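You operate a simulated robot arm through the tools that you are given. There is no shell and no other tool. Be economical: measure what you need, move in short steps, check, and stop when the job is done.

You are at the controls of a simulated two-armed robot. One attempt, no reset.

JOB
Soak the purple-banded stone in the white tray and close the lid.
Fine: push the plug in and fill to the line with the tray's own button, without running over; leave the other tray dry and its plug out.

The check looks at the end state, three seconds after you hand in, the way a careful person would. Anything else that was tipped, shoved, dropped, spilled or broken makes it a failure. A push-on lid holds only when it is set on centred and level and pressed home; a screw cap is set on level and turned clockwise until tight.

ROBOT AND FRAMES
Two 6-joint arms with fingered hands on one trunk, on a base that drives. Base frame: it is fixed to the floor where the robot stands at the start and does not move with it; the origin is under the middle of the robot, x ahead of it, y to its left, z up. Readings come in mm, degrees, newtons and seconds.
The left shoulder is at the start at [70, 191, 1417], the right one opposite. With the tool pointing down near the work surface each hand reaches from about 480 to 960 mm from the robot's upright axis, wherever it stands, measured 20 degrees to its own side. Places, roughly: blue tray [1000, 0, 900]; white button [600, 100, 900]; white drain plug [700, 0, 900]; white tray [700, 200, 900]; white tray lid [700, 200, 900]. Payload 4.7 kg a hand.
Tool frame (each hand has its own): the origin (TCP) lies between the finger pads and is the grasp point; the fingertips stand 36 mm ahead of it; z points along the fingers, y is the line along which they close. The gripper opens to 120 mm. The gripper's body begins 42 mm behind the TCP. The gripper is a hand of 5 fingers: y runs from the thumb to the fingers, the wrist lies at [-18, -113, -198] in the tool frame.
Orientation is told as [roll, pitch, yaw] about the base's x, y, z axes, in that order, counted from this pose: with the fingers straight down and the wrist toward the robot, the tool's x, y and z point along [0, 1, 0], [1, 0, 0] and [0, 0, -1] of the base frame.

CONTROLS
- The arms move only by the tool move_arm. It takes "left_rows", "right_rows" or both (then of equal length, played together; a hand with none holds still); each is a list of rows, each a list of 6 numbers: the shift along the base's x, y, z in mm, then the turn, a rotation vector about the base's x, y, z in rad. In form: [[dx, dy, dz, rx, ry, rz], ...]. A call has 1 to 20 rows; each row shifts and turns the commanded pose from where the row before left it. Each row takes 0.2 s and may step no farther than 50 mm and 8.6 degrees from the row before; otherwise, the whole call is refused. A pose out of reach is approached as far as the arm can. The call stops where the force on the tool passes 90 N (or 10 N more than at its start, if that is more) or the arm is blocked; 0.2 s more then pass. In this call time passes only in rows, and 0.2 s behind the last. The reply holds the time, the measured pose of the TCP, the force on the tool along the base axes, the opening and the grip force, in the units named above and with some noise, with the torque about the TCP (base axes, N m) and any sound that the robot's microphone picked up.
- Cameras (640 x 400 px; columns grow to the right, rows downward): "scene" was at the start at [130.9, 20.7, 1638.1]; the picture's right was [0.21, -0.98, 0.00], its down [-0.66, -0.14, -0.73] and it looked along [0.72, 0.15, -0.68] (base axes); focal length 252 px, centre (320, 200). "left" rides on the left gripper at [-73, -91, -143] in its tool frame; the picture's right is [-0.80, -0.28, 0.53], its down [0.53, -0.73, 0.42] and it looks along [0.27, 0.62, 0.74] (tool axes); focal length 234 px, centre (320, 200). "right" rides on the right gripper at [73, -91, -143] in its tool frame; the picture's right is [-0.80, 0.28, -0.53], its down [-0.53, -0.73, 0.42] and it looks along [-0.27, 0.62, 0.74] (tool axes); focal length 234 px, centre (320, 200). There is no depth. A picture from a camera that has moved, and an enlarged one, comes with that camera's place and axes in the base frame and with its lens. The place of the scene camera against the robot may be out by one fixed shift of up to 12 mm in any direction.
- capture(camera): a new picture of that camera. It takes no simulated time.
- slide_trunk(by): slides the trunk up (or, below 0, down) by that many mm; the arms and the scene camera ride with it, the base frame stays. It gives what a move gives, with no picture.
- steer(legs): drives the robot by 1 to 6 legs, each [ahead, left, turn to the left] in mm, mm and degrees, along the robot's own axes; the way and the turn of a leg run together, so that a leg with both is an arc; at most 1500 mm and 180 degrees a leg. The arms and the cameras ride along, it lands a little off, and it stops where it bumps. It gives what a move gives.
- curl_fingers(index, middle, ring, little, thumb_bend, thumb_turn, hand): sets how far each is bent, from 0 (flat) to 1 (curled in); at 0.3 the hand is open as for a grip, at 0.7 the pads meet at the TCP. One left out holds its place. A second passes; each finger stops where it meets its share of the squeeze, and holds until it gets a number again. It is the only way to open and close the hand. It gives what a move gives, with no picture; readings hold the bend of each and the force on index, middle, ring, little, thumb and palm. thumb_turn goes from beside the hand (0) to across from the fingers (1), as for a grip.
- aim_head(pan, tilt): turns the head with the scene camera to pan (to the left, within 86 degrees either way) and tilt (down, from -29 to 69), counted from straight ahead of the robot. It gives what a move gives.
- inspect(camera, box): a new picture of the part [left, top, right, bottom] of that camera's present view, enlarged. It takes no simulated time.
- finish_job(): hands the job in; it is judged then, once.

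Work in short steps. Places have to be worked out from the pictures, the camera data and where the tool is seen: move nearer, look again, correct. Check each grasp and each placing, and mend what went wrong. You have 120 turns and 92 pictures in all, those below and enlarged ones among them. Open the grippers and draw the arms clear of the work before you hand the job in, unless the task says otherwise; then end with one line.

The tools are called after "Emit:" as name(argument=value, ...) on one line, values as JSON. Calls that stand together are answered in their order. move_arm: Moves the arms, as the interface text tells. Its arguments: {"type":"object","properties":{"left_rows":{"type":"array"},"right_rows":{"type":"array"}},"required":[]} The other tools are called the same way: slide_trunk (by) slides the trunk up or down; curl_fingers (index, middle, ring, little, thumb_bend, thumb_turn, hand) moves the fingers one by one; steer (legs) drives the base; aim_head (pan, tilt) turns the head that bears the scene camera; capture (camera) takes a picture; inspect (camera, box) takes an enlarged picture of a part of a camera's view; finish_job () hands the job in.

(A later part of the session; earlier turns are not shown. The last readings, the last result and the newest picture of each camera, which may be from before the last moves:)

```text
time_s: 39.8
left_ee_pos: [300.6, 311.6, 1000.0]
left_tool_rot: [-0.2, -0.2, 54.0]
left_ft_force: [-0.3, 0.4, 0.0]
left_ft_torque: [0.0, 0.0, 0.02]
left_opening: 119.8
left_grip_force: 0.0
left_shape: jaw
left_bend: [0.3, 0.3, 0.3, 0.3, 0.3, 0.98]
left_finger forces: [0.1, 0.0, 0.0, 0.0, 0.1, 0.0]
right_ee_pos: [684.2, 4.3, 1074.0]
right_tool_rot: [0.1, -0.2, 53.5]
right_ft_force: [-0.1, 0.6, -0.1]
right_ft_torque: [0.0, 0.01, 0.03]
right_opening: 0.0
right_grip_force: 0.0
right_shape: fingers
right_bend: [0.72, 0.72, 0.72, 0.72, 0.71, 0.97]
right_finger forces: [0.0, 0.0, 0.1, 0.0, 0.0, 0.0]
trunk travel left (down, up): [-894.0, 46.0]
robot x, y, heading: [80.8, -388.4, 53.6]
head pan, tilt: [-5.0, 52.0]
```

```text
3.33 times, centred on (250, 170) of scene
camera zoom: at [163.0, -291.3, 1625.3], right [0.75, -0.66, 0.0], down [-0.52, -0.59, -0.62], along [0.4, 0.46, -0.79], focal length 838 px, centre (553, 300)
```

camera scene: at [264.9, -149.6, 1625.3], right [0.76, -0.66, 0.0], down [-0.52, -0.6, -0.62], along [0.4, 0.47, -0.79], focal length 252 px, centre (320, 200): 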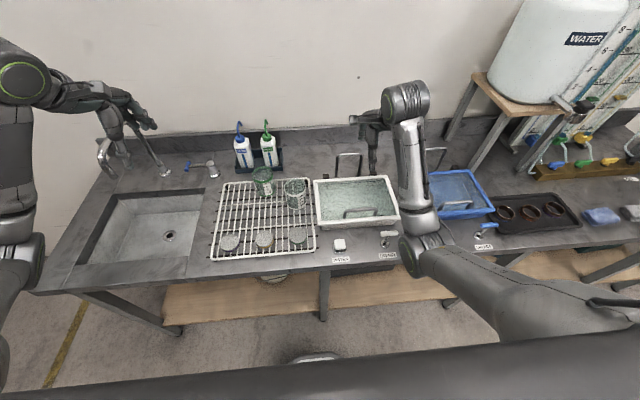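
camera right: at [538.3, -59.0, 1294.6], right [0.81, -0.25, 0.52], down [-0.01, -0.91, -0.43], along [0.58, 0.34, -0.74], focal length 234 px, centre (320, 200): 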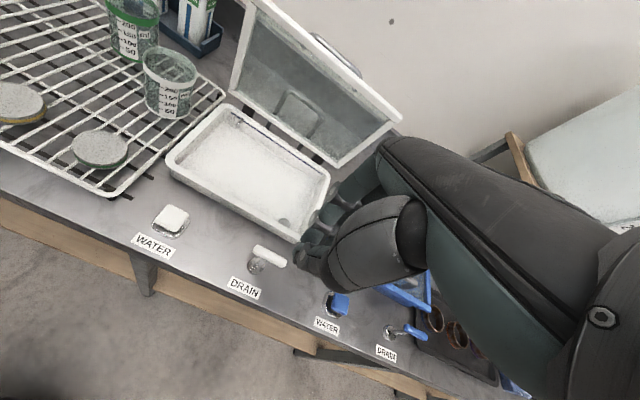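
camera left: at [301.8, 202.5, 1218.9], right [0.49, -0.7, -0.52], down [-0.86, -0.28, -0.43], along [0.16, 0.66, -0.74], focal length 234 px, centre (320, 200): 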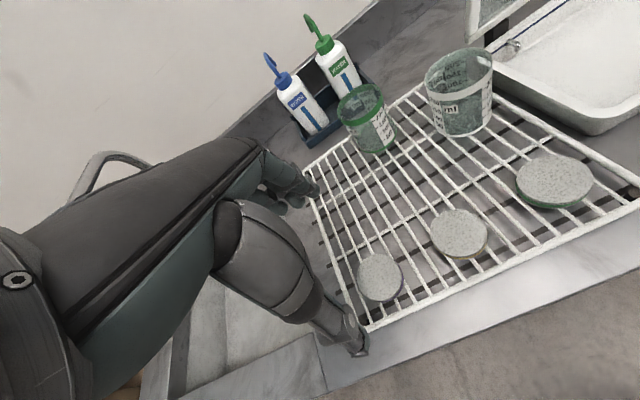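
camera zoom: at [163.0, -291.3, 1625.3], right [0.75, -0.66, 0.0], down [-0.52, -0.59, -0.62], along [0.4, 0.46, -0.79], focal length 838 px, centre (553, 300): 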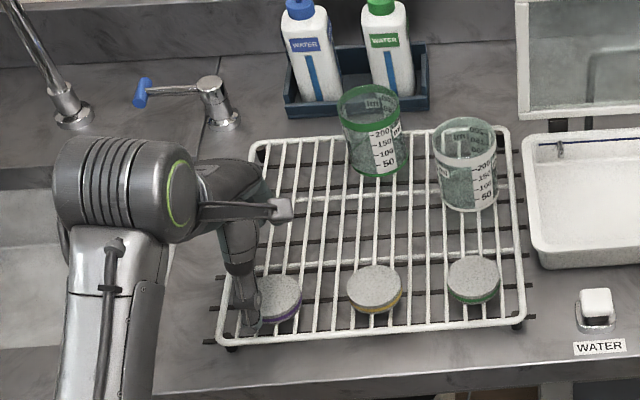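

Aligned over the purple-banded stone. Pre-shape to ~75 mm opening and descend gently.

Emit:
curl_fingers(hand="left", index=0.45, middle=0.45, ring=0.45, little=0.45, thumb_bend=0.45)

Emit:
move_arm(left_rows=[[0, 0, -10, 0, 0, 0], [0, 0, -10, 0, 0, 0], [0, 0, -8, 0, 0, 0], [0, 0, -5, 0, 0, 0]])

Emit:
inspect(camera="left", box=[220, 120, 440, 340])

```text
time_s: 40.8
left_ee_pos: [298.3, 311.5, 1000.2]
left_tool_rot: [-0.1, -0.2, 53.9]
left_ft_force: [-0.2, 0.3, -0.3]
left_ft_torque: [-0.01, -0.01, 0.02]
left_opening: 78.6
left_grip_force: 0.1
left_shape: fingers
left_bend: [0.45, 0.45, 0.45, 0.45, 0.45, 0.98]
left_finger forces: [0.0, 0.0, 0.1, 0.1, 0.0, 0.0]
right_ee_pos: [683.7, 2.0, 1072.8]
right_tool_rot: [0.1, -0.2, 53.6]
right_ft_force: [-0.1, 0.7, -0.6]
right_ft_torque: [-0.02, 0.02, 0.01]
right_opening: 0.0
right_grip_force: 0.1
right_shape: fingers
right_bend: [0.72, 0.72, 0.72, 0.72, 0.71, 0.97]
right_finger forces: [0.0, 0.1, 0.0, 0.0, 0.0, 0.0]
trunk travel left (down, up): [-894.0, 46.0]
robot x, y, heading: [83.5, -392.3, 54.0]
head pan, tilt: [-5.0, 52.0]
```

```text
time_s: 41.8
left_ee_pos: [299.1, 311.5, 966.2]
left_tool_rot: [-0.2, -0.2, 53.8]
left_ft_force: [0.1, -0.6, -0.2]
left_ft_torque: [0.01, -0.02, -0.02]
left_opening: 78.8
left_grip_force: 0.1
left_shape: fingers
left_bend: [0.45, 0.45, 0.45, 0.45, 0.45, 0.98]
left_finger forces: [0.0, 0.0, 0.0, 0.1, 0.0, 0.1]
right_ee_pos: [683.1, 3.3, 1074.0]
right_tool_rot: [0.1, -0.2, 53.5]
right_ft_force: [0.1, -0.4, 0.1]
right_ft_torque: [-0.01, 0.02, -0.03]
right_opening: 0.0
right_grip_force: 0.1
right_shape: fingers
right_bend: [0.72, 0.72, 0.72, 0.72, 0.71, 0.97]
right_finger forces: [0.0, 0.0, 0.0, 0.0, 0.1, 0.0]
trunk travel left (down, up): [-894.0, 46.0]
robot x, y, heading: [83.9, -392.3, 54.2]
head pan, tilt: [-5.0, 52.0]
```

```text
1.82 times, centred on (330, 230) of left
camera zoom: at [302.0, 193.7, 1110.7], right [0.49, -0.7, -0.52], down [-0.86, -0.28, -0.43], along [0.16, 0.66, -0.74], focal length 426 px, centre (302, 146)
```

zoom: 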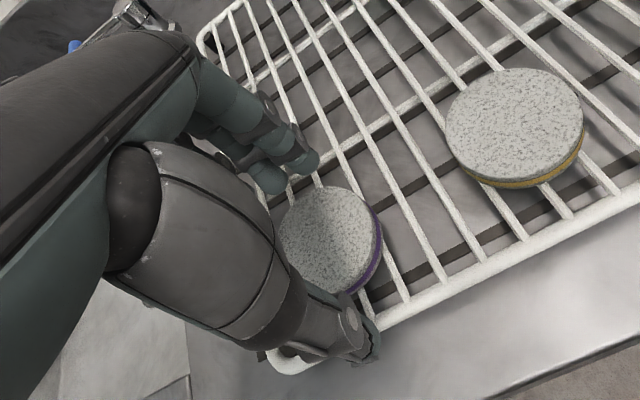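

Fingers straddle the stone. Small lateral shift and a few more mm down, watching for rack contact.

Emit:
move_arm(left_rows=[[4, -3, -3, 0, 0, 0], [0, 0, -3, 0, 0, 0], [0, 0, -3, 0, 0, 0]])

Emit:
curl_fingers(hand="left", index=0.58, middle=0.58, ring=0.58, little=0.58, thumb_bend=0.58)

Emit:
inspect(camera="left", box=[220, 120, 440, 340])

```text
time_s: 42.6
left_ee_pos: [303.5, 309.1, 957.1]
left_tool_rot: [-0.2, -0.1, 53.9]
left_ft_force: [-0.1, -0.1, -0.1]
left_ft_torque: [0.0, 0.01, 0.06]
left_opening: 78.6
left_grip_force: 0.1
left_shape: fingers
left_bend: [0.45, 0.45, 0.45, 0.45, 0.45, 0.98]
left_finger forces: [0.1, 0.0, 0.1, 0.0, 0.0, 0.0]
right_ee_pos: [683.7, 2.4, 1073.5]
right_tool_rot: [0.1, -0.2, 53.5]
right_ft_force: [0.4, 0.4, -0.1]
right_ft_torque: [-0.05, 0.0, -0.04]
right_opening: 0.0
right_grip_force: 0.0
right_shape: fingers
right_bend: [0.72, 0.72, 0.72, 0.72, 0.71, 0.97]
right_finger forces: [0.0, 0.0, 0.0, 0.0, 0.1, 0.0]
trunk travel left (down, up): [-894.0, 46.0]
robot x, y, heading: [83.4, -394.5, 54.1]
head pan, tilt: [-5.0, 52.0]
```

```text
time_s: 43.6
left_ee_pos: [302.6, 308.9, 957.8]
left_tool_rot: [-0.2, -0.2, 53.9]
left_ft_force: [0.2, 0.4, 1.7]
left_ft_torque: [0.0, 0.02, -0.04]
left_opening: 44.4
left_grip_force: 1.0
left_shape: fingers
left_bend: [0.57, 0.56, 0.57, 0.57, 0.56, 0.97]
left_finger forces: [0.1, 1.2, 0.0, 0.1, 1.2, 0.0]
right_ee_pos: [682.4, 2.6, 1073.0]
right_tool_rot: [0.2, -0.2, 53.6]
right_ft_force: [0.4, 0.3, -0.8]
right_ft_torque: [0.01, 0.0, 0.0]
right_opening: 0.1
right_grip_force: 0.0
right_shape: fingers
right_bend: [0.72, 0.72, 0.72, 0.72, 0.71, 0.97]
right_finger forces: [0.0, 0.0, 0.0, 0.0, 0.0, 0.0]
trunk travel left (down, up): [-894.0, 46.0]
robot x, y, heading: [85.8, -392.9, 54.1]
head pan, tilt: [-5.0, 52.0]
```

```text
1.82 times, centred on (330, 230) of left
camera zoom: at [306.3, 190.8, 1101.5], right [0.49, -0.7, -0.52], down [-0.86, -0.28, -0.43], along [0.15, 0.66, -0.74], focal length 426 px, centre (302, 146)
```

zoom: 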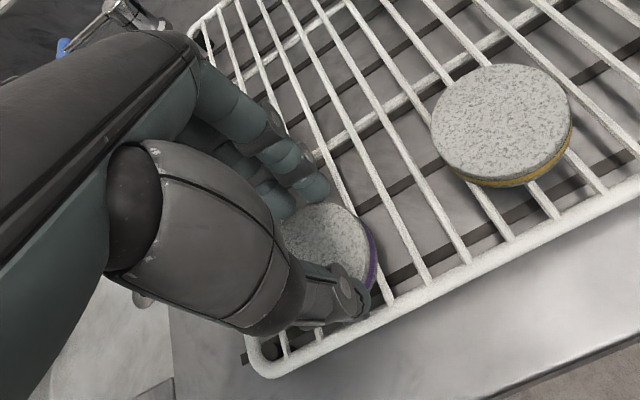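

Middle finger and thumb touch the rim. Tighten the grip.

Emit:
curl_fingers(hand="left", index=0.68, middle=0.68, ring=0.68, little=0.62, thumb_bend=0.68)

Emit:
move_arm(left_rows=[[0, 0, 6, 0, 0, 0], [0, 0, 8, 0, 0, 0]])

Emit:
inspect(camera="left", box=[220, 120, 440, 340])

```text
time_s: 44.6
left_ee_pos: [303.1, 308.7, 958.5]
left_tool_rot: [-0.2, -0.3, 53.8]
left_ft_force: [1.9, 2.3, 11.0]
left_ft_torque: [0.43, -0.12, -0.06]
left_opening: 23.4
left_grip_force: 13.7
left_shape: fingers
left_bend: [0.68, 0.61, 0.68, 0.62, 0.61, 0.96]
left_finger forces: [0.1, 19.5, 0.0, 0.0, 8.1, 0.0]
right_ee_pos: [682.7, 2.0, 1074.8]
right_tool_rot: [0.1, -0.3, 53.4]
right_ft_force: [0.0, 0.0, 0.9]
right_ft_torque: [-0.01, 0.02, -0.01]
right_opening: 0.1
right_grip_force: 0.0
right_shape: fingers
right_bend: [0.72, 0.72, 0.72, 0.72, 0.71, 0.97]
right_finger forces: [0.0, 0.1, 0.0, 0.0, 0.0, 0.1]
trunk travel left (down, up): [-894.0, 46.0]
robot x, y, heading: [83.7, -389.6, 54.1]
head pan, tilt: [-5.0, 52.0]
```

```text
time_s: 45.2
left_ee_pos: [301.9, 308.2, 970.4]
left_tool_rot: [-0.2, 0.0, 53.9]
left_ft_force: [-0.1, 1.1, -1.3]
left_ft_torque: [0.01, 0.0, -0.02]
left_opening: 22.9
left_grip_force: 8.5
left_shape: fingers
left_bend: [0.68, 0.61, 0.68, 0.62, 0.61, 0.96]
left_finger forces: [0.1, 8.4, 0.0, 0.1, 8.1, 0.0]
right_ee_pos: [683.4, 3.8, 1074.4]
right_tool_rot: [0.1, -0.2, 53.5]
right_ft_force: [0.8, 0.0, 0.7]
right_ft_torque: [0.02, -0.06, 0.02]
right_opening: 0.0
right_grip_force: 0.0
right_shape: fingers
right_bend: [0.72, 0.72, 0.72, 0.72, 0.71, 0.97]
right_finger forces: [0.0, 0.1, 0.0, 0.0, 0.0, 0.0]
trunk travel left (down, up): [-894.0, 46.0]
robot x, y, heading: [86.0, -393.4, 54.2]
head pan, tilt: [-5.0, 52.0]
```

```text
1.82 times, centred on (330, 230) of left
camera zoom: at [305.3, 191.3, 1114.5], right [0.49, -0.7, -0.52], down [-0.86, -0.28, -0.43], along [0.15, 0.66, -0.74], focal length 426 px, centre (302, 146)
```

zoom: 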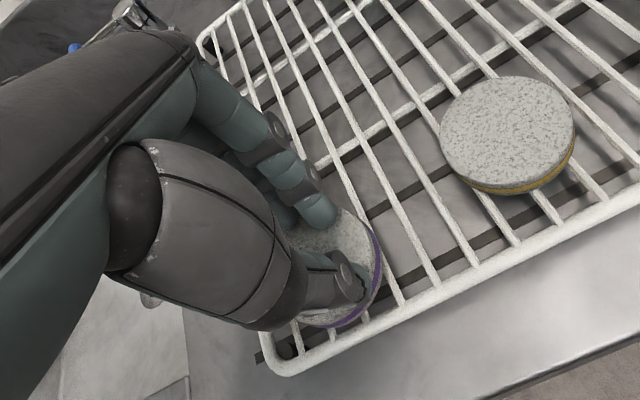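

Weight reading and finger forces suggest the stone is held by thumb and middle. Raise slowly more and verify.

Emit:
move_arm(left_rows=[[0, 0, 12, 0, 0, 0], [0, 0, 12, 0, 0, 0], [0, 0, 12, 0, 0, 0]])

Emit:
inspect(camera="left", box=[220, 120, 440, 340])

```text
time_s: 46.0
left_ee_pos: [303.2, 307.7, 1007.7]
left_tool_rot: [-0.3, -0.2, 53.9]
left_ft_force: [1.0, 0.1, -1.1]
left_ft_torque: [-0.02, -0.02, 0.03]
left_opening: 23.0
left_grip_force: 8.3
left_shape: fingers
left_bend: [0.68, 0.61, 0.68, 0.62, 0.61, 0.96]
left_finger forces: [0.0, 8.4, 0.0, 0.0, 8.1, 0.0]
right_ee_pos: [683.4, 3.9, 1072.8]
right_tool_rot: [0.1, -0.2, 53.5]
right_ft_force: [-0.1, -0.4, 0.9]
right_ft_torque: [-0.01, 0.0, 0.01]
right_opening: 0.1
right_grip_force: 0.1
right_shape: fingers
right_bend: [0.72, 0.72, 0.72, 0.72, 0.71, 0.97]
right_finger forces: [0.0, 0.0, 0.0, 0.1, 0.1, 0.0]
trunk travel left (down, up): [-894.0, 46.0]
robot x, y, heading: [87.4, -393.9, 53.7]
head pan, tilt: [-5.0, 52.0]
```

```text
1.82 times, centred on (330, 230) of left
camera zoom: at [306.4, 190.8, 1151.3], right [0.49, -0.7, -0.52], down [-0.86, -0.28, -0.43], along [0.15, 0.66, -0.74], focal length 426 px, centre (302, 146)
```

zoom: 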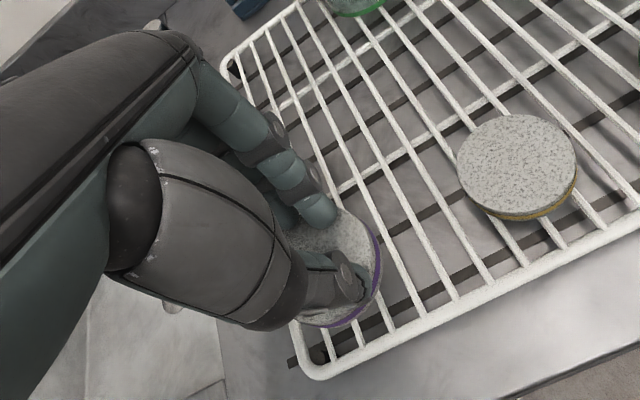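

The stone is held. Raise, carry it along the front of the bench toward the tray, while the right hand moves aside.

Emit:
move_arm(left_rows=[[0, 0, 35, 0, 0, 0], [0, 0, 40, 0, 0, 0], [35, -25.4, 0, 0, 0, 0], [35, -25.4, 0, 0, 0, 0], [35, -25.4, 0, 0, 0, 0], [35, -25.4, 0, 0, 0, 0], [35, -25.4, 0, 0, 0, 0], [35, -25.4, 0, 0, 0, 0], [35, -25.4, 0, 0, 0, 0], [35, -25.4, 0, 0, 0, 0]], right_rows=[[10, -7, 5, 0, 0, 0], [10, -7, 5, 0, 0, 0], [10, -7, 5, 0, 0, 0], [10, -7, 5, 0, 0, 0], [10, -7, 5, 0, 0, 0], [10, -7, 5, 0, 0, 0], [10, -7, 0, 0, 0, 0], [10, -7, 0, 0, 0, 0], [5, -4, 0, 0, 0, 0], [0, 0, 0, 0, 0, 0]])

Emit:
capture(camera="scene")

```text
time_s: 47.9
left_ee_pos: [451.7, 244.8, 1066.8]
left_tool_rot: [7.1, -1.8, 59.4]
left_ft_force: [0.1, -0.9, -1.1]
left_ft_torque: [0.04, -0.02, -0.01]
left_opening: 22.8
left_grip_force: 7.5
left_shape: fingers
left_bend: [0.68, 0.61, 0.68, 0.62, 0.61, 0.96]
left_finger forces: [0.0, 7.9, 0.0, 0.0, 7.9, 0.1]
left hand out of reach, approached as far as the arm can: row 9
right_ee_pos: [767.5, -52.5, 1105.5]
right_tool_rot: [0.0, -0.3, 53.4]
right_ft_force: [0.5, 0.3, 0.4]
right_ft_torque: [0.01, 0.03, 0.04]
right_opening: 0.1
right_grip_force: 0.0
right_shape: fingers
right_bend: [0.72, 0.72, 0.72, 0.72, 0.71, 0.97]
right_finger forces: [0.0, 0.0, 0.0, 0.0, 0.0, 0.1]
trunk travel left (down, up): [-894.0, 46.0]
robot x, y, heading: [83.1, -392.8, 53.9]
head pan, tilt: [-5.0, 52.0]
stopped in row 9 (left hand): the arm was blocked; the commanded pose is now the measured one
```

```text
29 pictures are left
camera scene: at [164.7, -292.1, 1625.2], right [0.76, -0.66, 0.0], down [-0.52, -0.59, -0.62], along [0.4, 0.47, -0.79], focal length 252 px, centre (320, 200)
```

scene: 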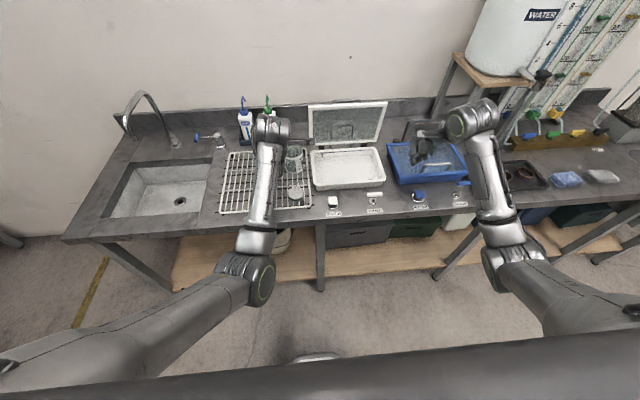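

The left arm can't cross that far. Retrace a bit, level the hand, then I'll drive the robot right with the stone held.

Emit:
move_arm(left_rows=[[-22, 4, 15, -0.045, -0.045, -0.047], [-22, 4, 15, -0.045, -0.045, -0.047], [-22, 4, 10, 0, 0, 0]], right_rows=[[0, 0, 20, 0, 0, 0], [0, 0, 20, 0, 0, 0], [0, 0, 10, 0, 0, 0]])

Emit:
steer(legs=[[0, -220, 0]])

Emit:
capture(camera="left")

```text
time_s: 48.7
left_ee_pos: [383.8, 258.3, 1106.9]
left_tool_rot: [-0.3, -0.2, 53.9]
left_ft_force: [-0.3, 0.2, -1.0]
left_ft_torque: [-0.01, 0.0, -0.01]
left_opening: 22.6
left_grip_force: 7.8
left_shape: fingers
left_bend: [0.68, 0.62, 0.68, 0.62, 0.61, 0.96]
left_finger forces: [0.0, 7.6, 0.1, 0.1, 7.7, 0.0]
right_ee_pos: [763.5, -52.2, 1156.4]
right_tool_rot: [0.1, -0.3, 53.5]
right_ft_force: [0.3, -0.1, 0.3]
right_ft_torque: [0.0, 0.02, -0.03]
right_opening: 0.0
right_grip_force: 0.0
right_shape: fingers
right_bend: [0.72, 0.72, 0.72, 0.72, 0.71, 0.97]
right_finger forces: [0.1, 0.0, 0.1, 0.0, 0.1, 0.1]
trunk travel left (down, up): [-894.0, 46.0]
robot x, y, heading: [82.9, -392.3, 54.0]
head pan, tilt: [-5.0, 52.0]
```

```text
time_s: 50.4
left_ee_pos: [563.8, 128.8, 1105.9]
left_tool_rot: [-0.3, -0.2, 54.1]
left_ft_force: [-0.4, 0.2, -1.0]
left_ft_torque: [-0.02, 0.0, -0.02]
left_opening: 22.7
left_grip_force: 7.8
left_shape: fingers
left_bend: [0.68, 0.62, 0.68, 0.62, 0.61, 0.96]
left_finger forces: [0.1, 7.6, 0.0, 0.0, 7.6, 0.0]
right_ee_pos: [944.0, -181.7, 1156.7]
right_tool_rot: [-0.1, -0.4, 53.6]
right_ft_force: [-0.3, 0.6, -0.1]
right_ft_torque: [-0.02, -0.02, -0.01]
right_opening: 0.0
right_grip_force: 0.0
right_shape: fingers
right_bend: [0.72, 0.72, 0.72, 0.72, 0.71, 0.97]
right_finger forces: [0.1, 0.1, 0.0, 0.1, 0.1, 0.1]
trunk travel left (down, up): [-894.0, 46.0]
robot x, y, heading: [261.3, -524.3, 53.8]
head pan, tilt: [-5.0, 52.0]
```

```text
28 pictures are left
camera left: at [567.0, 11.1, 1249.9], right [0.49, -0.7, -0.52], down [-0.86, -0.28, -0.43], along [0.15, 0.66, -0.74], focal length 234 px, centre (320, 200)
```

left: 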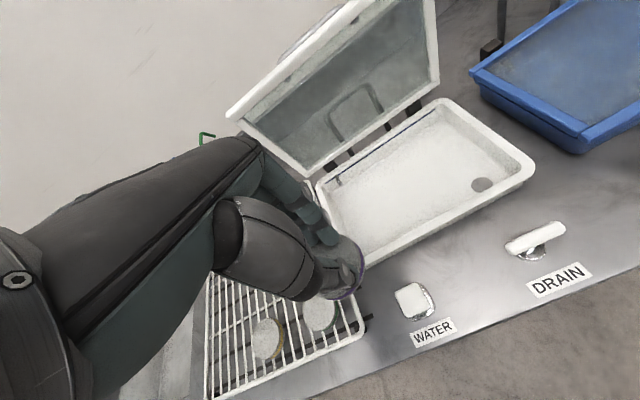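

Stone still held; tray spans about n 459–622, lat 345–587. Move over the tray interior at n≈540, lat≈425.

Emit:
move_arm(left_rows=[[32.5, 19.2, 0, 0, 0, 0], [32.5, 19.2, 0, 0, 0, 0], [32.5, 19.2, 0, 0, 0, 0], [0, 0, -40, 0, 0, 0], [0, 0, -40, 0, 0, 0]])

Emit:
capture(camera="left")

Emit:
inspect(camera="scene", box=[200, 100, 360, 230])

```text
time_s: 51.6
left_ee_pos: [663.0, 182.7, 1025.5]
left_tool_rot: [-0.3, -0.2, 54.2]
left_ft_force: [1.4, -0.2, -1.0]
left_ft_torque: [0.0, 0.01, 0.0]
left_opening: 22.9
left_grip_force: 7.7
left_shape: fingers
left_bend: [0.68, 0.62, 0.68, 0.62, 0.61, 0.96]
left_finger forces: [0.0, 7.4, 0.1, 0.0, 7.6, 0.0]
right_ee_pos: [943.3, -180.0, 1155.9]
right_tool_rot: [0.1, -0.3, 53.5]
right_ft_force: [0.1, 0.1, -0.4]
right_ft_torque: [0.0, 0.03, -0.03]
right_opening: 0.0
right_grip_force: 0.1
right_shape: fingers
right_bend: [0.72, 0.72, 0.72, 0.72, 0.71, 0.97]
right_finger forces: [0.0, 0.0, 0.1, 0.0, 0.1, 0.0]
trunk travel left (down, up): [-894.0, 46.0]
robot x, y, heading: [266.8, -523.6, 53.9]
head pan, tilt: [-5.0, 52.0]
```

```text
27 pictures are left
camera left: at [666.6, 66.5, 1169.9], right [0.49, -0.7, -0.52], down [-0.86, -0.28, -0.43], along [0.15, 0.66, -0.74], focal length 234 px, centre (320, 200)
```

left: 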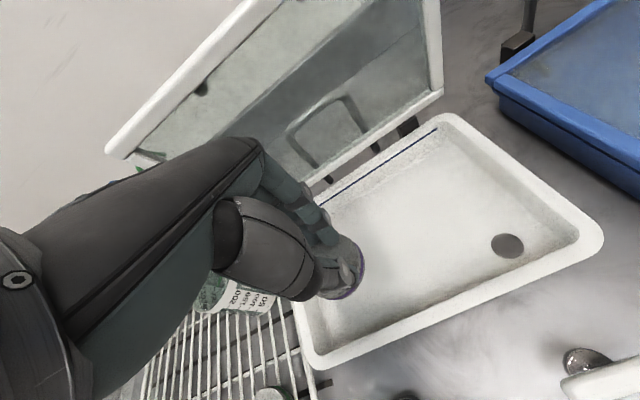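

```text
3.08 times, centred on (280, 165) of scene
camera zoom: at [342.4, -421.2, 1625.3], right [0.76, -0.66, 0.0], down [-0.52, -0.6, -0.62], along [0.4, 0.46, -0.79], focal length 774 px, centre (443, 308)
```

zoom: 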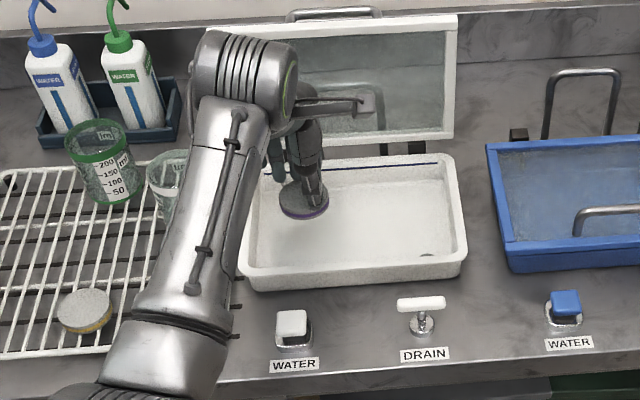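

Stone is over the tray. Shift slightly to the centre and lower it.

Emit:
move_arm(left_rows=[[7, -11, -20, 0, 0, 0], [0, 0, -20, 0, 0, 0], [0, 0, -12, 0, 0, 0], [0, 0, -6, 0, 0, 0]])

```text
time_s: 52.6
left_ee_pos: [669.5, 172.0, 969.0]
left_tool_rot: [-0.2, -0.2, 54.1]
left_ft_force: [-0.5, -0.2, -0.8]
left_ft_torque: [-0.02, 0.02, 0.02]
left_opening: 22.5
left_grip_force: 8.0
left_shape: fingers
left_bend: [0.68, 0.62, 0.68, 0.62, 0.61, 0.96]
left_finger forces: [0.0, 7.3, 0.0, 0.1, 7.5, 0.1]
right_ee_pos: [943.8, -181.8, 1156.8]
right_tool_rot: [0.1, -0.2, 53.5]
right_ft_force: [-0.5, -0.6, 0.0]
right_ft_torque: [-0.03, 0.01, 0.0]
right_opening: 0.0
right_grip_force: 0.1
right_shape: fingers
right_bend: [0.72, 0.72, 0.72, 0.72, 0.71, 0.97]
right_finger forces: [0.0, 0.1, 0.0, 0.0, 0.0, 0.1]
trunk travel left (down, up): [-894.0, 46.0]
robot x, y, heading: [263.4, -522.8, 54.2]
head pan, tilt: [-5.0, 52.0]
```

Emit:
move_arm(left_rows=[[0, 0, -4, 0, 0, 0], [0, 0, -4, 0, 0, 0], [0, 0, -4, 0, 0, 0], [0, 0, -4, 0, 0, 0]])

Emit:
inspect(camera="left", box=[240, 130, 460, 380])

```text
time_s: 53.6
left_ee_pos: [668.5, 173.3, 952.0]
left_tool_rot: [-0.2, -0.3, 54.1]
left_ft_force: [0.5, -0.2, -0.2]
left_ft_torque: [-0.02, 0.0, 0.0]
left_opening: 22.6
left_grip_force: 7.7
left_shape: fingers
left_bend: [0.68, 0.62, 0.68, 0.62, 0.61, 0.96]
left_finger forces: [0.0, 7.3, 0.0, 0.0, 7.5, 0.0]
right_ee_pos: [943.8, -181.4, 1157.7]
right_tool_rot: [0.0, -0.3, 53.5]
right_ft_force: [-0.8, 0.0, -0.4]
right_ft_torque: [-0.01, 0.01, -0.04]
right_opening: 0.2
right_grip_force: 0.1
right_shape: fingers
right_bend: [0.72, 0.72, 0.72, 0.72, 0.71, 0.97]
right_finger forces: [0.1, 0.1, 0.0, 0.0, 0.0, 0.0]
trunk travel left (down, up): [-894.0, 46.0]
robot x, y, heading: [266.7, -522.4, 54.0]
head pan, tilt: [-5.0, 52.0]
```

```text
1.60 times, centred on (350, 255) of left
camera zoom: at [672.9, 56.1, 1095.5], right [0.49, -0.7, -0.52], down [-0.86, -0.28, -0.43], along [0.15, 0.66, -0.74], focal length 375 px, centre (272, 112)
```

zoom: 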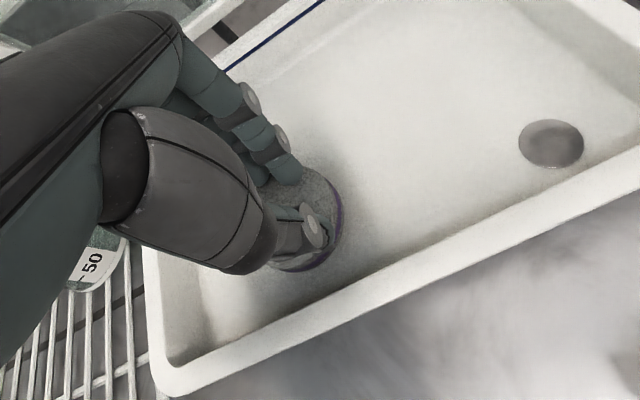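

No contact yet. Continue down in small steps.

Emit:
move_arm(left_rows=[[0, 0, -4, 0, 0, 0], [0, 0, -4, 0, 0, 0], [0, 0, -3, 0, 0, 0]])

```text
time_s: 54.4
left_ee_pos: [668.8, 173.7, 941.2]
left_tool_rot: [-0.2, -0.2, 54.1]
left_ft_force: [-0.5, -0.4, 0.1]
left_ft_torque: [-0.03, 0.02, 0.01]
left_opening: 22.8
left_grip_force: 7.1
left_shape: fingers
left_bend: [0.68, 0.62, 0.68, 0.62, 0.61, 0.96]
left_finger forces: [0.1, 7.3, 0.1, 0.1, 7.6, 0.0]
right_ee_pos: [944.2, -181.8, 1155.4]
right_tool_rot: [0.1, -0.3, 53.4]
right_ft_force: [0.1, 0.2, 0.7]
right_ft_torque: [0.02, -0.01, 0.02]
right_opening: 0.0
right_grip_force: 0.1
right_shape: fingers
right_bend: [0.72, 0.72, 0.72, 0.72, 0.71, 0.97]
right_finger forces: [0.0, 0.0, 0.0, 0.0, 0.0, 0.0]
trunk travel left (down, up): [-894.0, 46.0]
robot x, y, heading: [264.2, -520.8, 54.0]
head pan, tilt: [-5.0, 52.0]
```

Emit:
move_arm(left_rows=[[0, 0, -2, 0, 0, 0], [0, 0, -2, 0, 0, 0], [0, 0, -2, 0, 0, 0]])

```text
time_s: 55.2
left_ee_pos: [669.1, 174.2, 939.1]
left_tool_rot: [-0.2, -0.5, 54.2]
left_ft_force: [0.1, 3.3, 13.1]
left_ft_torque: [0.45, -0.08, 0.01]
left_opening: 23.4
left_grip_force: 14.1
left_shape: fingers
left_bend: [0.68, 0.61, 0.68, 0.62, 0.61, 0.96]
left_finger forces: [0.0, 19.3, 0.0, 0.1, 9.1, 0.0]
right_ee_pos: [943.8, -182.8, 1157.5]
right_tool_rot: [0.1, -0.4, 53.4]
right_ft_force: [0.6, 1.2, 0.9]
right_ft_torque: [0.01, 0.01, -0.05]
right_opening: 0.1
right_grip_force: 0.1
right_shape: fingers
right_bend: [0.72, 0.72, 0.72, 0.72, 0.71, 0.97]
right_finger forces: [0.0, 0.1, 0.0, 0.0, 0.0, 0.1]
trunk travel left (down, up): [-894.0, 46.0]
robot x, y, heading: [260.5, -519.4, 54.1]
head pan, tilt: [-5.0, 52.0]
```

The stone is on the tray floor (13 N). Back off 2 mm, open, and lift straight out.

Emit:
move_arm(left_rows=[[0, 0, 3, 0, 0, 0]])

Emit:
curl_fingers(hand="left", index=0.42, middle=0.42, ring=0.42, little=0.42, thumb_bend=0.42)

Emit:
move_arm(left_rows=[[0, 0, 15, 0, 0, 0], [0, 0, 30, 0, 0, 0], [0, 0, 45, 0, 0, 0], [0, 0, 45, 0, 0, 0], [-10, -40, 20, 0, 0, 0], [-10, -45, 10, 0, 0, 0], [-10, -45, 0, 0, 0, 0]])

Emit:
capture(camera="left")

```text
time_s: 55.6
left_ee_pos: [669.3, 172.3, 939.3]
left_tool_rot: [-0.2, -0.3, 54.1]
left_ft_force: [1.5, 4.5, 10.0]
left_ft_torque: [0.48, -0.12, -0.05]
left_opening: 23.1
left_grip_force: 12.5
left_shape: fingers
left_bend: [0.68, 0.61, 0.68, 0.62, 0.61, 0.96]
left_finger forces: [0.0, 17.9, 0.0, 0.0, 7.4, 0.0]
right_ee_pos: [943.1, -182.1, 1156.2]
right_tool_rot: [0.1, -0.3, 53.5]
right_ft_force: [-1.0, -0.2, 0.2]
right_ft_torque: [-0.02, -0.01, 0.03]
right_opening: 0.0
right_grip_force: 0.1
right_shape: fingers
right_bend: [0.72, 0.72, 0.72, 0.72, 0.71, 0.97]
right_finger forces: [0.0, 0.1, 0.0, 0.0, 0.0, 0.0]
trunk travel left (down, up): [-894.0, 46.0]
robot x, y, heading: [266.8, -520.9, 54.0]
head pan, tilt: [-5.0, 52.0]
```

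```text
time_s: 56.6
left_ee_pos: [670.0, 174.6, 937.4]
left_tool_rot: [-0.2, -0.1, 54.1]
left_ft_force: [2.6, 2.9, -1.4]
left_ft_torque: [0.13, -0.09, 0.02]
left_opening: 79.9
left_grip_force: 2.1
left_shape: fingers
left_bend: [0.42, 0.42, 0.42, 0.42, 0.46, 0.98]
left_finger forces: [0.1, 0.0, 0.0, 0.0, 3.6, 0.0]
right_ee_pos: [943.8, -181.2, 1155.3]
right_tool_rot: [0.1, -0.1, 53.5]
right_ft_force: [0.6, -0.4, 0.3]
right_ft_torque: [-0.02, -0.02, -0.01]
right_opening: 0.0
right_grip_force: 0.1
right_shape: fingers
right_bend: [0.72, 0.72, 0.72, 0.72, 0.71, 0.97]
right_finger forces: [0.1, 0.0, 0.0, 0.1, 0.0, 0.0]
trunk travel left (down, up): [-894.0, 46.0]
robot x, y, heading: [264.5, -524.7, 53.9]
head pan, tilt: [-5.0, 52.0]
```

```text
time_s: 58.4
left_ee_pos: [606.1, 97.9, 1114.2]
left_tool_rot: [4.4, -2.6, 56.9]
left_ft_force: [-0.3, 0.5, -0.3]
left_ft_torque: [-0.04, -0.03, -0.02]
left_opening: 86.9
left_grip_force: 0.1
left_shape: fingers
left_bend: [0.42, 0.42, 0.42, 0.42, 0.42, 0.98]
left_finger forces: [0.0, 0.0, 0.0, 0.0, 0.0, 0.1]
right_ee_pos: [943.7, -180.0, 1155.8]
right_tool_rot: [0.1, -0.3, 53.6]
right_ft_force: [-0.1, 0.4, -0.5]
right_ft_torque: [-0.01, -0.02, 0.01]
right_opening: 0.0
right_grip_force: 0.0
right_shape: fingers
right_bend: [0.72, 0.72, 0.72, 0.72, 0.71, 0.97]
right_finger forces: [0.0, 0.0, 0.0, 0.0, 0.0, 0.0]
trunk travel left (down, up): [-894.0, 46.0]
robot x, y, heading: [265.9, -520.4, 54.0]
head pan, tilt: [-5.0, 52.0]
stopped in row 7 (left hand): the arm was blocked; the commanded pose is now the measured one
```

```text
24 pictures are left
camera left: at [622.0, -31.1, 1247.7], right [0.5, -0.63, -0.6], down [-0.86, -0.29, -0.42], along [0.09, 0.72, -0.69], focal length 234 px, centre (320, 200)
```

left: 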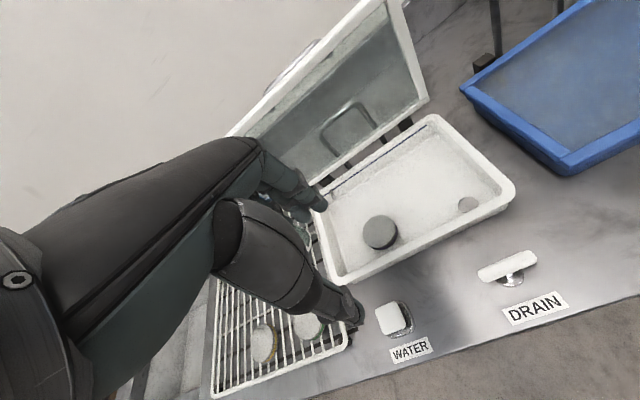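

The stone lies flat in the tray. Now raise the left hand clear and drive left so the right hand can work the button and lid.

Emit:
move_arm(left_rows=[[0, 0, 40, 0, 0, 0], [0, 0, 40, 0, 0, 0]])

Emit:
steer(legs=[[0, 270, 0]])

Emit:
capture(camera="right")

```text
time_s: 59.0
left_ee_pos: [607.3, 94.0, 1194.8]
left_tool_rot: [4.0, -2.5, 56.7]
left_ft_force: [0.1, 0.7, -0.8]
left_ft_torque: [-0.04, -0.03, -0.01]
left_opening: 87.0
left_grip_force: 0.0
left_shape: fingers
left_bend: [0.42, 0.42, 0.42, 0.42, 0.42, 0.98]
left_finger forces: [0.1, 0.0, 0.0, 0.0, 0.0, 0.1]
right_ee_pos: [944.2, -181.3, 1156.5]
right_tool_rot: [0.0, -0.3, 53.5]
right_ft_force: [0.0, 0.3, 0.1]
right_ft_torque: [-0.02, 0.01, 0.0]
right_opening: 0.0
right_grip_force: 0.1
right_shape: fingers
right_bend: [0.72, 0.72, 0.72, 0.72, 0.71, 0.97]
right_finger forces: [0.0, 0.0, 0.1, 0.0, 0.0, 0.1]
trunk travel left (down, up): [-894.0, 46.0]
robot x, y, heading: [263.4, -522.9, 54.0]
head pan, tilt: [-5.0, 52.0]
```

```text
time_s: 60.9
left_ee_pos: [393.6, 248.4, 1195.0]
left_tool_rot: [4.1, -2.6, 56.6]
left_ft_force: [0.6, -0.3, 0.0]
left_ft_torque: [-0.01, 0.01, 0.0]
left_opening: 87.0
left_grip_force: 0.1
left_shape: fingers
left_bend: [0.42, 0.42, 0.42, 0.42, 0.42, 0.98]
left_finger forces: [0.1, 0.1, 0.1, 0.0, 0.0, 0.0]
right_ee_pos: [729.8, -25.1, 1156.5]
right_tool_rot: [0.1, -0.3, 53.5]
right_ft_force: [1.0, -0.4, 0.7]
right_ft_torque: [0.02, 0.02, 0.0]
right_opening: 0.0
right_grip_force: 0.0
right_shape: fingers
right_bend: [0.72, 0.72, 0.72, 0.72, 0.71, 0.97]
right_finger forces: [0.0, 0.0, 0.0, 0.0, 0.1, 0.1]
trunk travel left (down, up): [-894.0, 46.0]
robot x, y, heading: [48.9, -365.4, 54.0]
head pan, tilt: [-5.0, 52.0]
```

```text
23 pictures are left
camera right: at [616.9, -57.6, 1299.8], right [0.81, -0.26, 0.52], down [-0.01, -0.9, -0.43], along [0.58, 0.34, -0.74], focal length 234 px, centre (320, 200)
```

right: 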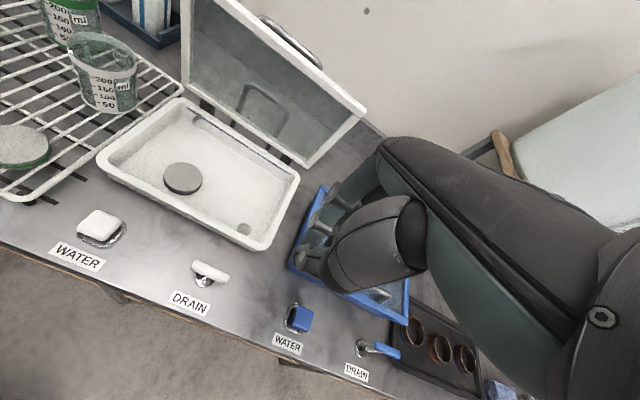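

Button confirmed at ≈ [562, 89, 918]. Move the right fist above it.

Emit:
move_arm(right_rows=[[-33.6, 22.8, 0, 0, 0, 0], [-33.6, 22.8, 0, 0, 0, 0], [-33.6, 22.8, -20, 0, 0, 0], [-33.6, 22.8, -20, 0, 0, 0], [-33.6, 22.8, -20, 0, 0, 0], [0, 0, -40, 0, 0, 0], [0, 0, -40, 0, 0, 0], [0, 0, -38, 0, 0, 0]])

Emit:
capture(camera="right")

Emit:
inspect(camera="scene", box=[310, 110, 430, 220])

```text
time_s: 62.7
left_ee_pos: [392.0, 250.4, 1194.6]
left_tool_rot: [4.0, -2.5, 56.7]
left_ft_force: [-0.8, 0.5, -0.2]
left_ft_torque: [0.04, -0.01, 0.01]
left_opening: 86.7
left_grip_force: 0.0
left_shape: fingers
left_bend: [0.42, 0.42, 0.42, 0.42, 0.42, 0.98]
left_finger forces: [0.0, 0.0, 0.1, 0.1, 0.1, 0.0]
right_ee_pos: [558.3, 86.6, 977.6]
right_tool_rot: [0.1, -0.2, 53.7]
right_ft_force: [-0.5, -0.4, -0.1]
right_ft_torque: [-0.01, -0.02, 0.04]
right_opening: 0.0
right_grip_force: 0.1
right_shape: fingers
right_bend: [0.72, 0.72, 0.72, 0.72, 0.71, 0.97]
right_finger forces: [0.0, 0.0, 0.1, 0.1, 0.1, 0.1]
trunk travel left (down, up): [-894.0, 46.0]
robot x, y, heading: [46.9, -365.5, 53.9]
head pan, tilt: [-5.0, 52.0]
```

```text
22 pictures are left
camera right: at [445.5, 55.1, 1121.4], right [0.81, -0.26, 0.53], down [-0.01, -0.9, -0.43], along [0.58, 0.34, -0.73], focal length 234 px, centre (320, 200)
```

right: 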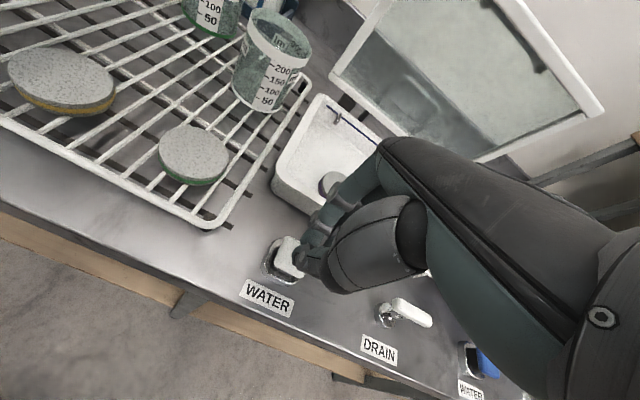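

```text
3.64 times, centred on (370, 165) of scene
camera zoom: at [125.5, -264.9, 1625.4], right [0.76, -0.66, 0.0], down [-0.52, -0.6, -0.62], along [0.4, 0.46, -0.79], focal length 915 px, centre (138, 327)
```

zoom: 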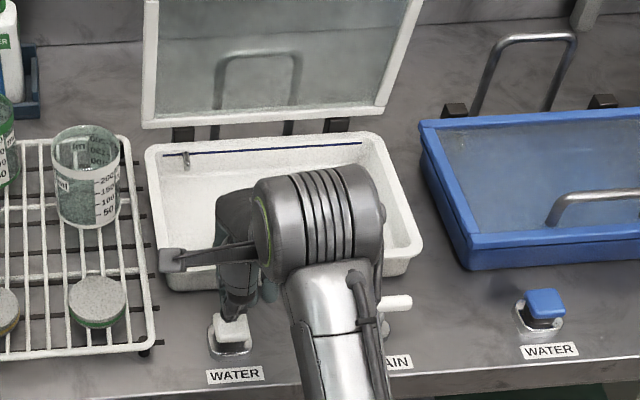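

Fist is above the button; fill line visible from the head camera. Press down.

Emit:
move_arm(right_rows=[[2, 1, -8, 0, 0, 0], [0, 0, -8, 0, 0, 0], [0, 0, -4, 0, 0, 0], [0, 0, -3, 0, 0, 0]])

```text
time_s: 63.7
left_ee_pos: [392.2, 250.4, 1196.0]
left_tool_rot: [4.1, -2.6, 56.8]
left_ft_force: [0.6, -0.2, -0.3]
left_ft_torque: [0.01, 0.0, 0.02]
left_opening: 87.2
left_grip_force: 0.1
left_shape: fingers
left_bend: [0.42, 0.42, 0.42, 0.42, 0.42, 0.98]
left_finger forces: [0.1, 0.0, 0.1, 0.1, 0.0, 0.1]
right_ee_pos: [562.7, 89.3, 955.6]
right_tool_rot: [0.1, -0.2, 53.5]
right_ft_force: [-0.7, -0.5, -1.3]
right_ft_torque: [-0.02, 0.0, 0.02]
right_opening: 0.0
right_grip_force: 0.1
right_shape: fingers
right_bend: [0.72, 0.72, 0.72, 0.72, 0.71, 0.97]
right_finger forces: [0.0, 0.0, 0.0, 0.0, 0.1, 0.0]
trunk travel left (down, up): [-894.0, 46.0]
robot x, y, heading: [47.0, -367.2, 54.0]
head pan, tilt: [-5.0, 52.0]
```

Emit:
move_arm(right_rows=[[0, 0, -3, 0, 0, 0], [0, 0, -3, 0, 0, 0], [0, 0, -3, 0, 0, 0]])

```text
time_s: 64.5
left_ee_pos: [391.7, 248.3, 1195.9]
left_tool_rot: [4.0, -2.7, 56.7]
left_ft_force: [0.2, 0.2, 0.5]
left_ft_torque: [-0.03, 0.03, 0.02]
left_opening: 86.9
left_grip_force: 0.0
left_shape: fingers
left_bend: [0.42, 0.42, 0.42, 0.42, 0.42, 0.98]
left_finger forces: [0.0, 0.1, 0.1, 0.0, 0.1, 0.1]
right_ee_pos: [561.7, 87.6, 945.7]
right_tool_rot: [0.0, -0.3, 53.5]
right_ft_force: [-0.3, 0.2, 3.8]
right_ft_torque: [0.0, 0.11, 0.01]
right_opening: 0.0
right_grip_force: 3.0
right_shape: fingers
right_bend: [0.72, 0.72, 0.72, 0.72, 0.71, 0.97]
right_finger forces: [0.0, 0.0, 0.1, 0.1, 6.5, 0.1]
trunk travel left (down, up): [-894.0, 46.0]
robot x, y, heading: [46.9, -365.1, 54.1]
head pan, tilt: [-5.0, 52.0]
heard: click
```

A click was heard with the thumb pressing. Check if water runs, while holding.

Emit:
inspect(camera="scene", box=[320, 120, 410, 190])

Emit:
move_arm(right_rows=[[0, 0, 0, 0, 0, 0], [0, 0, 0, 0, 0, 0], [0, 0, 0, 0, 0, 0], [0, 0, 0, 0, 0, 0]])

Emit:
inspect(camera="scene", box=[320, 120, 410, 190])

```text
5.71 times, centred on (365, 155) of scene
camera zoom: at [125.6, -265.5, 1625.4], right [0.76, -0.66, 0.0], down [-0.52, -0.6, -0.62], along [0.4, 0.47, -0.79], focal length 1437 px, centre (63, 457)
```

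zoom: 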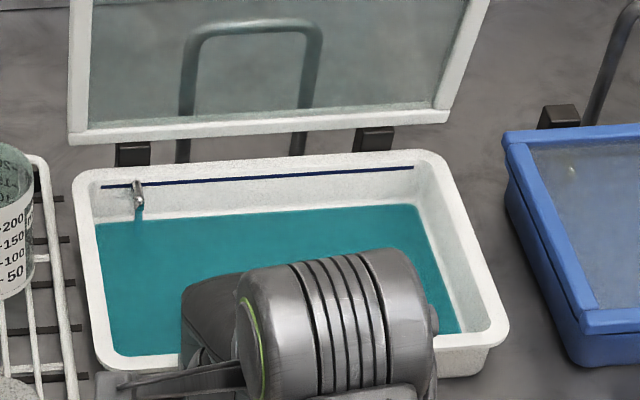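

```text
time_s: 65.5
left_ee_pos: [391.3, 248.6, 1196.4]
left_tool_rot: [4.0, -2.6, 56.7]
left_ft_force: [-0.4, 0.0, -0.5]
left_ft_torque: [-0.01, 0.0, -0.03]
left_opening: 87.2
left_grip_force: 0.1
left_shape: fingers
left_bend: [0.42, 0.42, 0.42, 0.42, 0.42, 0.98]
left_finger forces: [0.0, 0.0, 0.0, 0.1, 0.0, 0.1]
right_ee_pos: [561.9, 89.7, 945.2]
right_tool_rot: [0.1, -0.3, 53.5]
right_ft_force: [0.4, -0.6, 3.9]
right_ft_torque: [-0.02, 0.05, -0.03]
right_opening: 0.1
right_grip_force: 3.5
right_shape: fingers
right_bend: [0.72, 0.72, 0.72, 0.72, 0.71, 0.97]
right_finger forces: [0.1, 0.0, 0.1, 0.0, 7.0, 0.0]
trunk travel left (down, up): [-894.0, 46.0]
robot x, y, heading: [49.4, -366.5, 54.1]
head pan, tilt: [-5.0, 52.0]
```

```text
5.71 times, centred on (365, 155) of scene
camera zoom: at [125.7, -265.5, 1625.4], right [0.76, -0.66, 0.0], down [-0.52, -0.6, -0.62], along [0.4, 0.47, -0.79], focal length 1437 px, centre (63, 457)
```

zoom: 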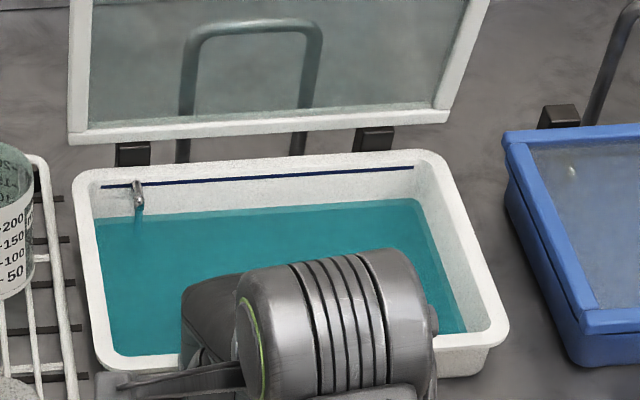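

Water is rising: ~6 px per second against ~26 px to go. Hold about 2 s more, then look.

Emit:
move_arm(right_rows=[[0, 0, 0, 0, 0, 0], [0, 0, 0, 0, 0, 0], [0, 0, 0, 0, 0, 0], [0, 0, 0, 0, 0, 0], [0, 0, 0, 0, 0, 0], [0, 0, 0, 0, 0, 0], [0, 0, 0, 0, 0, 0], [0, 0, 0, 0, 0, 0]])

Emit:
inspect(camera="scene", box=[320, 120, 410, 190])

```text
time_s: 67.3
left_ee_pos: [391.4, 248.7, 1195.8]
left_tool_rot: [3.9, -2.5, 56.6]
left_ft_force: [-0.5, -0.6, -0.3]
left_ft_torque: [-0.06, 0.03, -0.04]
left_opening: 86.9
left_grip_force: 0.0
left_shape: fingers
left_bend: [0.42, 0.42, 0.42, 0.42, 0.42, 0.98]
left_finger forces: [0.0, 0.1, 0.0, 0.0, 0.0, 0.0]
right_ee_pos: [561.7, 88.8, 946.1]
right_tool_rot: [0.1, -0.3, 53.5]
right_ft_force: [0.5, 0.4, 4.4]
right_ft_torque: [-0.01, 0.09, 0.0]
right_opening: 0.1
right_grip_force: 2.8
right_shape: fingers
right_bend: [0.72, 0.72, 0.72, 0.72, 0.71, 0.97]
right_finger forces: [0.0, 0.0, 0.0, 0.0, 6.9, 0.1]
trunk travel left (down, up): [-894.0, 46.0]
robot x, y, heading: [47.2, -367.9, 54.3]
head pan, tilt: [-5.0, 52.0]
```

```text
5.71 times, centred on (365, 155) of scene
camera zoom: at [125.7, -265.5, 1625.4], right [0.76, -0.66, 0.0], down [-0.52, -0.6, -0.62], along [0.4, 0.47, -0.79], focal length 1437 px, centre (63, 457)
```

zoom: 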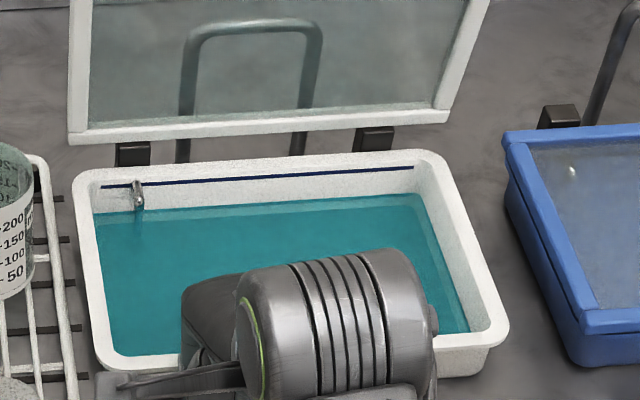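

Rise is about 3 px/s with ~26 px to go (≈9 s). Now release to learn whether the button latches.

Emit:
move_arm(right_rows=[[0, 0, 8, 0, 0, 0], [0, 0, 8, 0, 0, 0], [0, 0, 0, 0, 0, 0], [0, 0, 0, 0, 0, 0], [0, 0, 0, 0, 0, 0], [0, 0, 0, 0, 0, 0], [0, 0, 0, 0, 0, 0], [0, 0, 0, 0, 0, 0], [0, 0, 0, 0, 0, 0], [0, 0, 0, 0, 0, 0]])

Emit:
inspect(camera="scene", box=[320, 120, 410, 190])

```text
time_s: 69.5
left_ee_pos: [391.0, 249.4, 1195.0]
left_tool_rot: [4.0, -2.6, 56.7]
left_ft_force: [0.5, 0.2, 0.9]
left_ft_torque: [0.02, -0.01, 0.01]
left_opening: 87.0
left_grip_force: 0.0
left_shape: fingers
left_bend: [0.42, 0.42, 0.42, 0.42, 0.42, 0.98]
left_finger forces: [0.0, 0.0, 0.0, 0.1, 0.0, 0.0]
right_ee_pos: [562.5, 88.8, 961.8]
right_tool_rot: [0.0, -0.3, 53.5]
right_ft_force: [0.7, -0.9, 0.8]
right_ft_torque: [-0.04, -0.04, 0.05]
right_opening: 0.0
right_grip_force: 0.2
right_shape: fingers
right_bend: [0.72, 0.72, 0.72, 0.72, 0.71, 0.97]
right_finger forces: [0.0, 0.0, 0.1, 0.0, 0.0, 0.0]
trunk travel left (down, up): [-894.0, 46.0]
robot x, y, heading: [47.2, -365.2, 54.3]
head pan, tilt: [-5.0, 52.0]
```

```text
5.71 times, centred on (365, 155) of scene
camera zoom: at [126.1, -265.0, 1625.3], right [0.76, -0.66, 0.0], down [-0.52, -0.6, -0.62], along [0.4, 0.46, -0.79], focal length 1437 px, centre (63, 457)
```

zoom: 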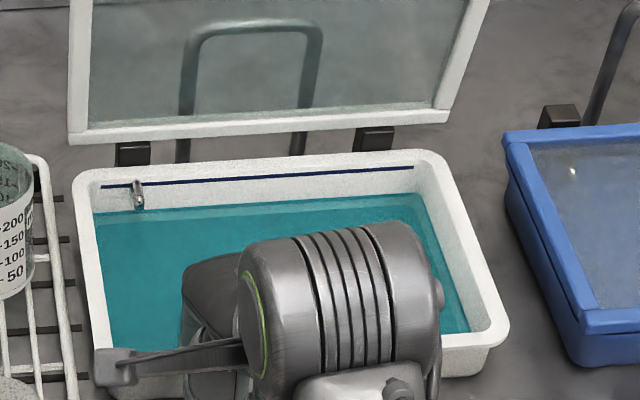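

Level held after release and the stream stopped: it runs only while pressed. Press again and hold ~4 s.

Emit:
move_arm(right_rows=[[0, 0, -8, 0, 0, 0], [0, 0, -8, 0, 0, 0], [0, 0, 0, 0, 0, 0], [0, 0, 0, 0, 0, 0], [0, 0, 0, 0, 0, 0], [0, 0, 0, 0, 0, 0], [0, 0, 0, 0, 0, 0], [0, 0, 0, 0, 0, 0], [0, 0, 0, 0, 0, 0], [0, 0, 0, 0, 0, 0], [0, 0, 0, 0, 0, 0], [0, 0, 0, 0, 0, 0], [0, 0, 0, 0, 0, 0], [0, 0, 0, 0, 0, 0], [0, 0, 0, 0, 0, 0], [0, 0, 0, 0, 0, 0], [0, 0, 0, 0, 0, 0], [0, 0, 0, 0, 0, 0], [0, 0, 0, 0, 0, 0], [0, 0, 0, 0, 0, 0]])

Emit:
inspect(camera="scene", box=[320, 120, 410, 190])

```text
time_s: 73.7
left_ee_pos: [392.5, 249.2, 1196.2]
left_tool_rot: [4.0, -2.6, 56.7]
left_ft_force: [-0.6, -0.2, -0.8]
left_ft_torque: [0.03, -0.02, 0.02]
left_opening: 87.0
left_grip_force: 0.1
left_shape: fingers
left_bend: [0.42, 0.42, 0.42, 0.42, 0.42, 0.98]
left_finger forces: [0.1, 0.1, 0.0, 0.0, 0.0, 0.0]
right_ee_pos: [560.3, 89.9, 947.2]
right_tool_rot: [0.2, -0.3, 53.5]
right_ft_force: [0.5, 0.3, 3.3]
right_ft_torque: [-0.05, 0.04, 0.02]
right_opening: 0.0
right_grip_force: 2.8
right_shape: fingers
right_bend: [0.72, 0.72, 0.72, 0.72, 0.71, 0.97]
right_finger forces: [0.0, 0.0, 0.0, 0.0, 6.4, 0.0]
trunk travel left (down, up): [-894.0, 46.0]
robot x, y, heading: [47.4, -364.7, 54.1]
head pan, tilt: [-5.0, 52.0]
heard: click
```

```text
5.71 times, centred on (365, 155) of scene
camera zoom: at [125.7, -265.4, 1625.3], right [0.76, -0.66, 0.0], down [-0.52, -0.6, -0.62], along [0.4, 0.47, -0.79], focal length 1437 px, centre (63, 457)
```

zoom: 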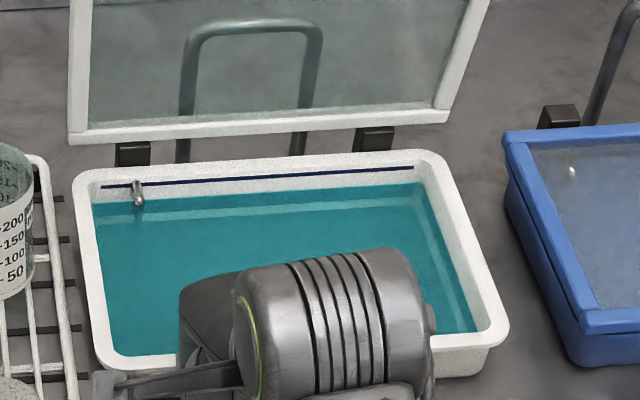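

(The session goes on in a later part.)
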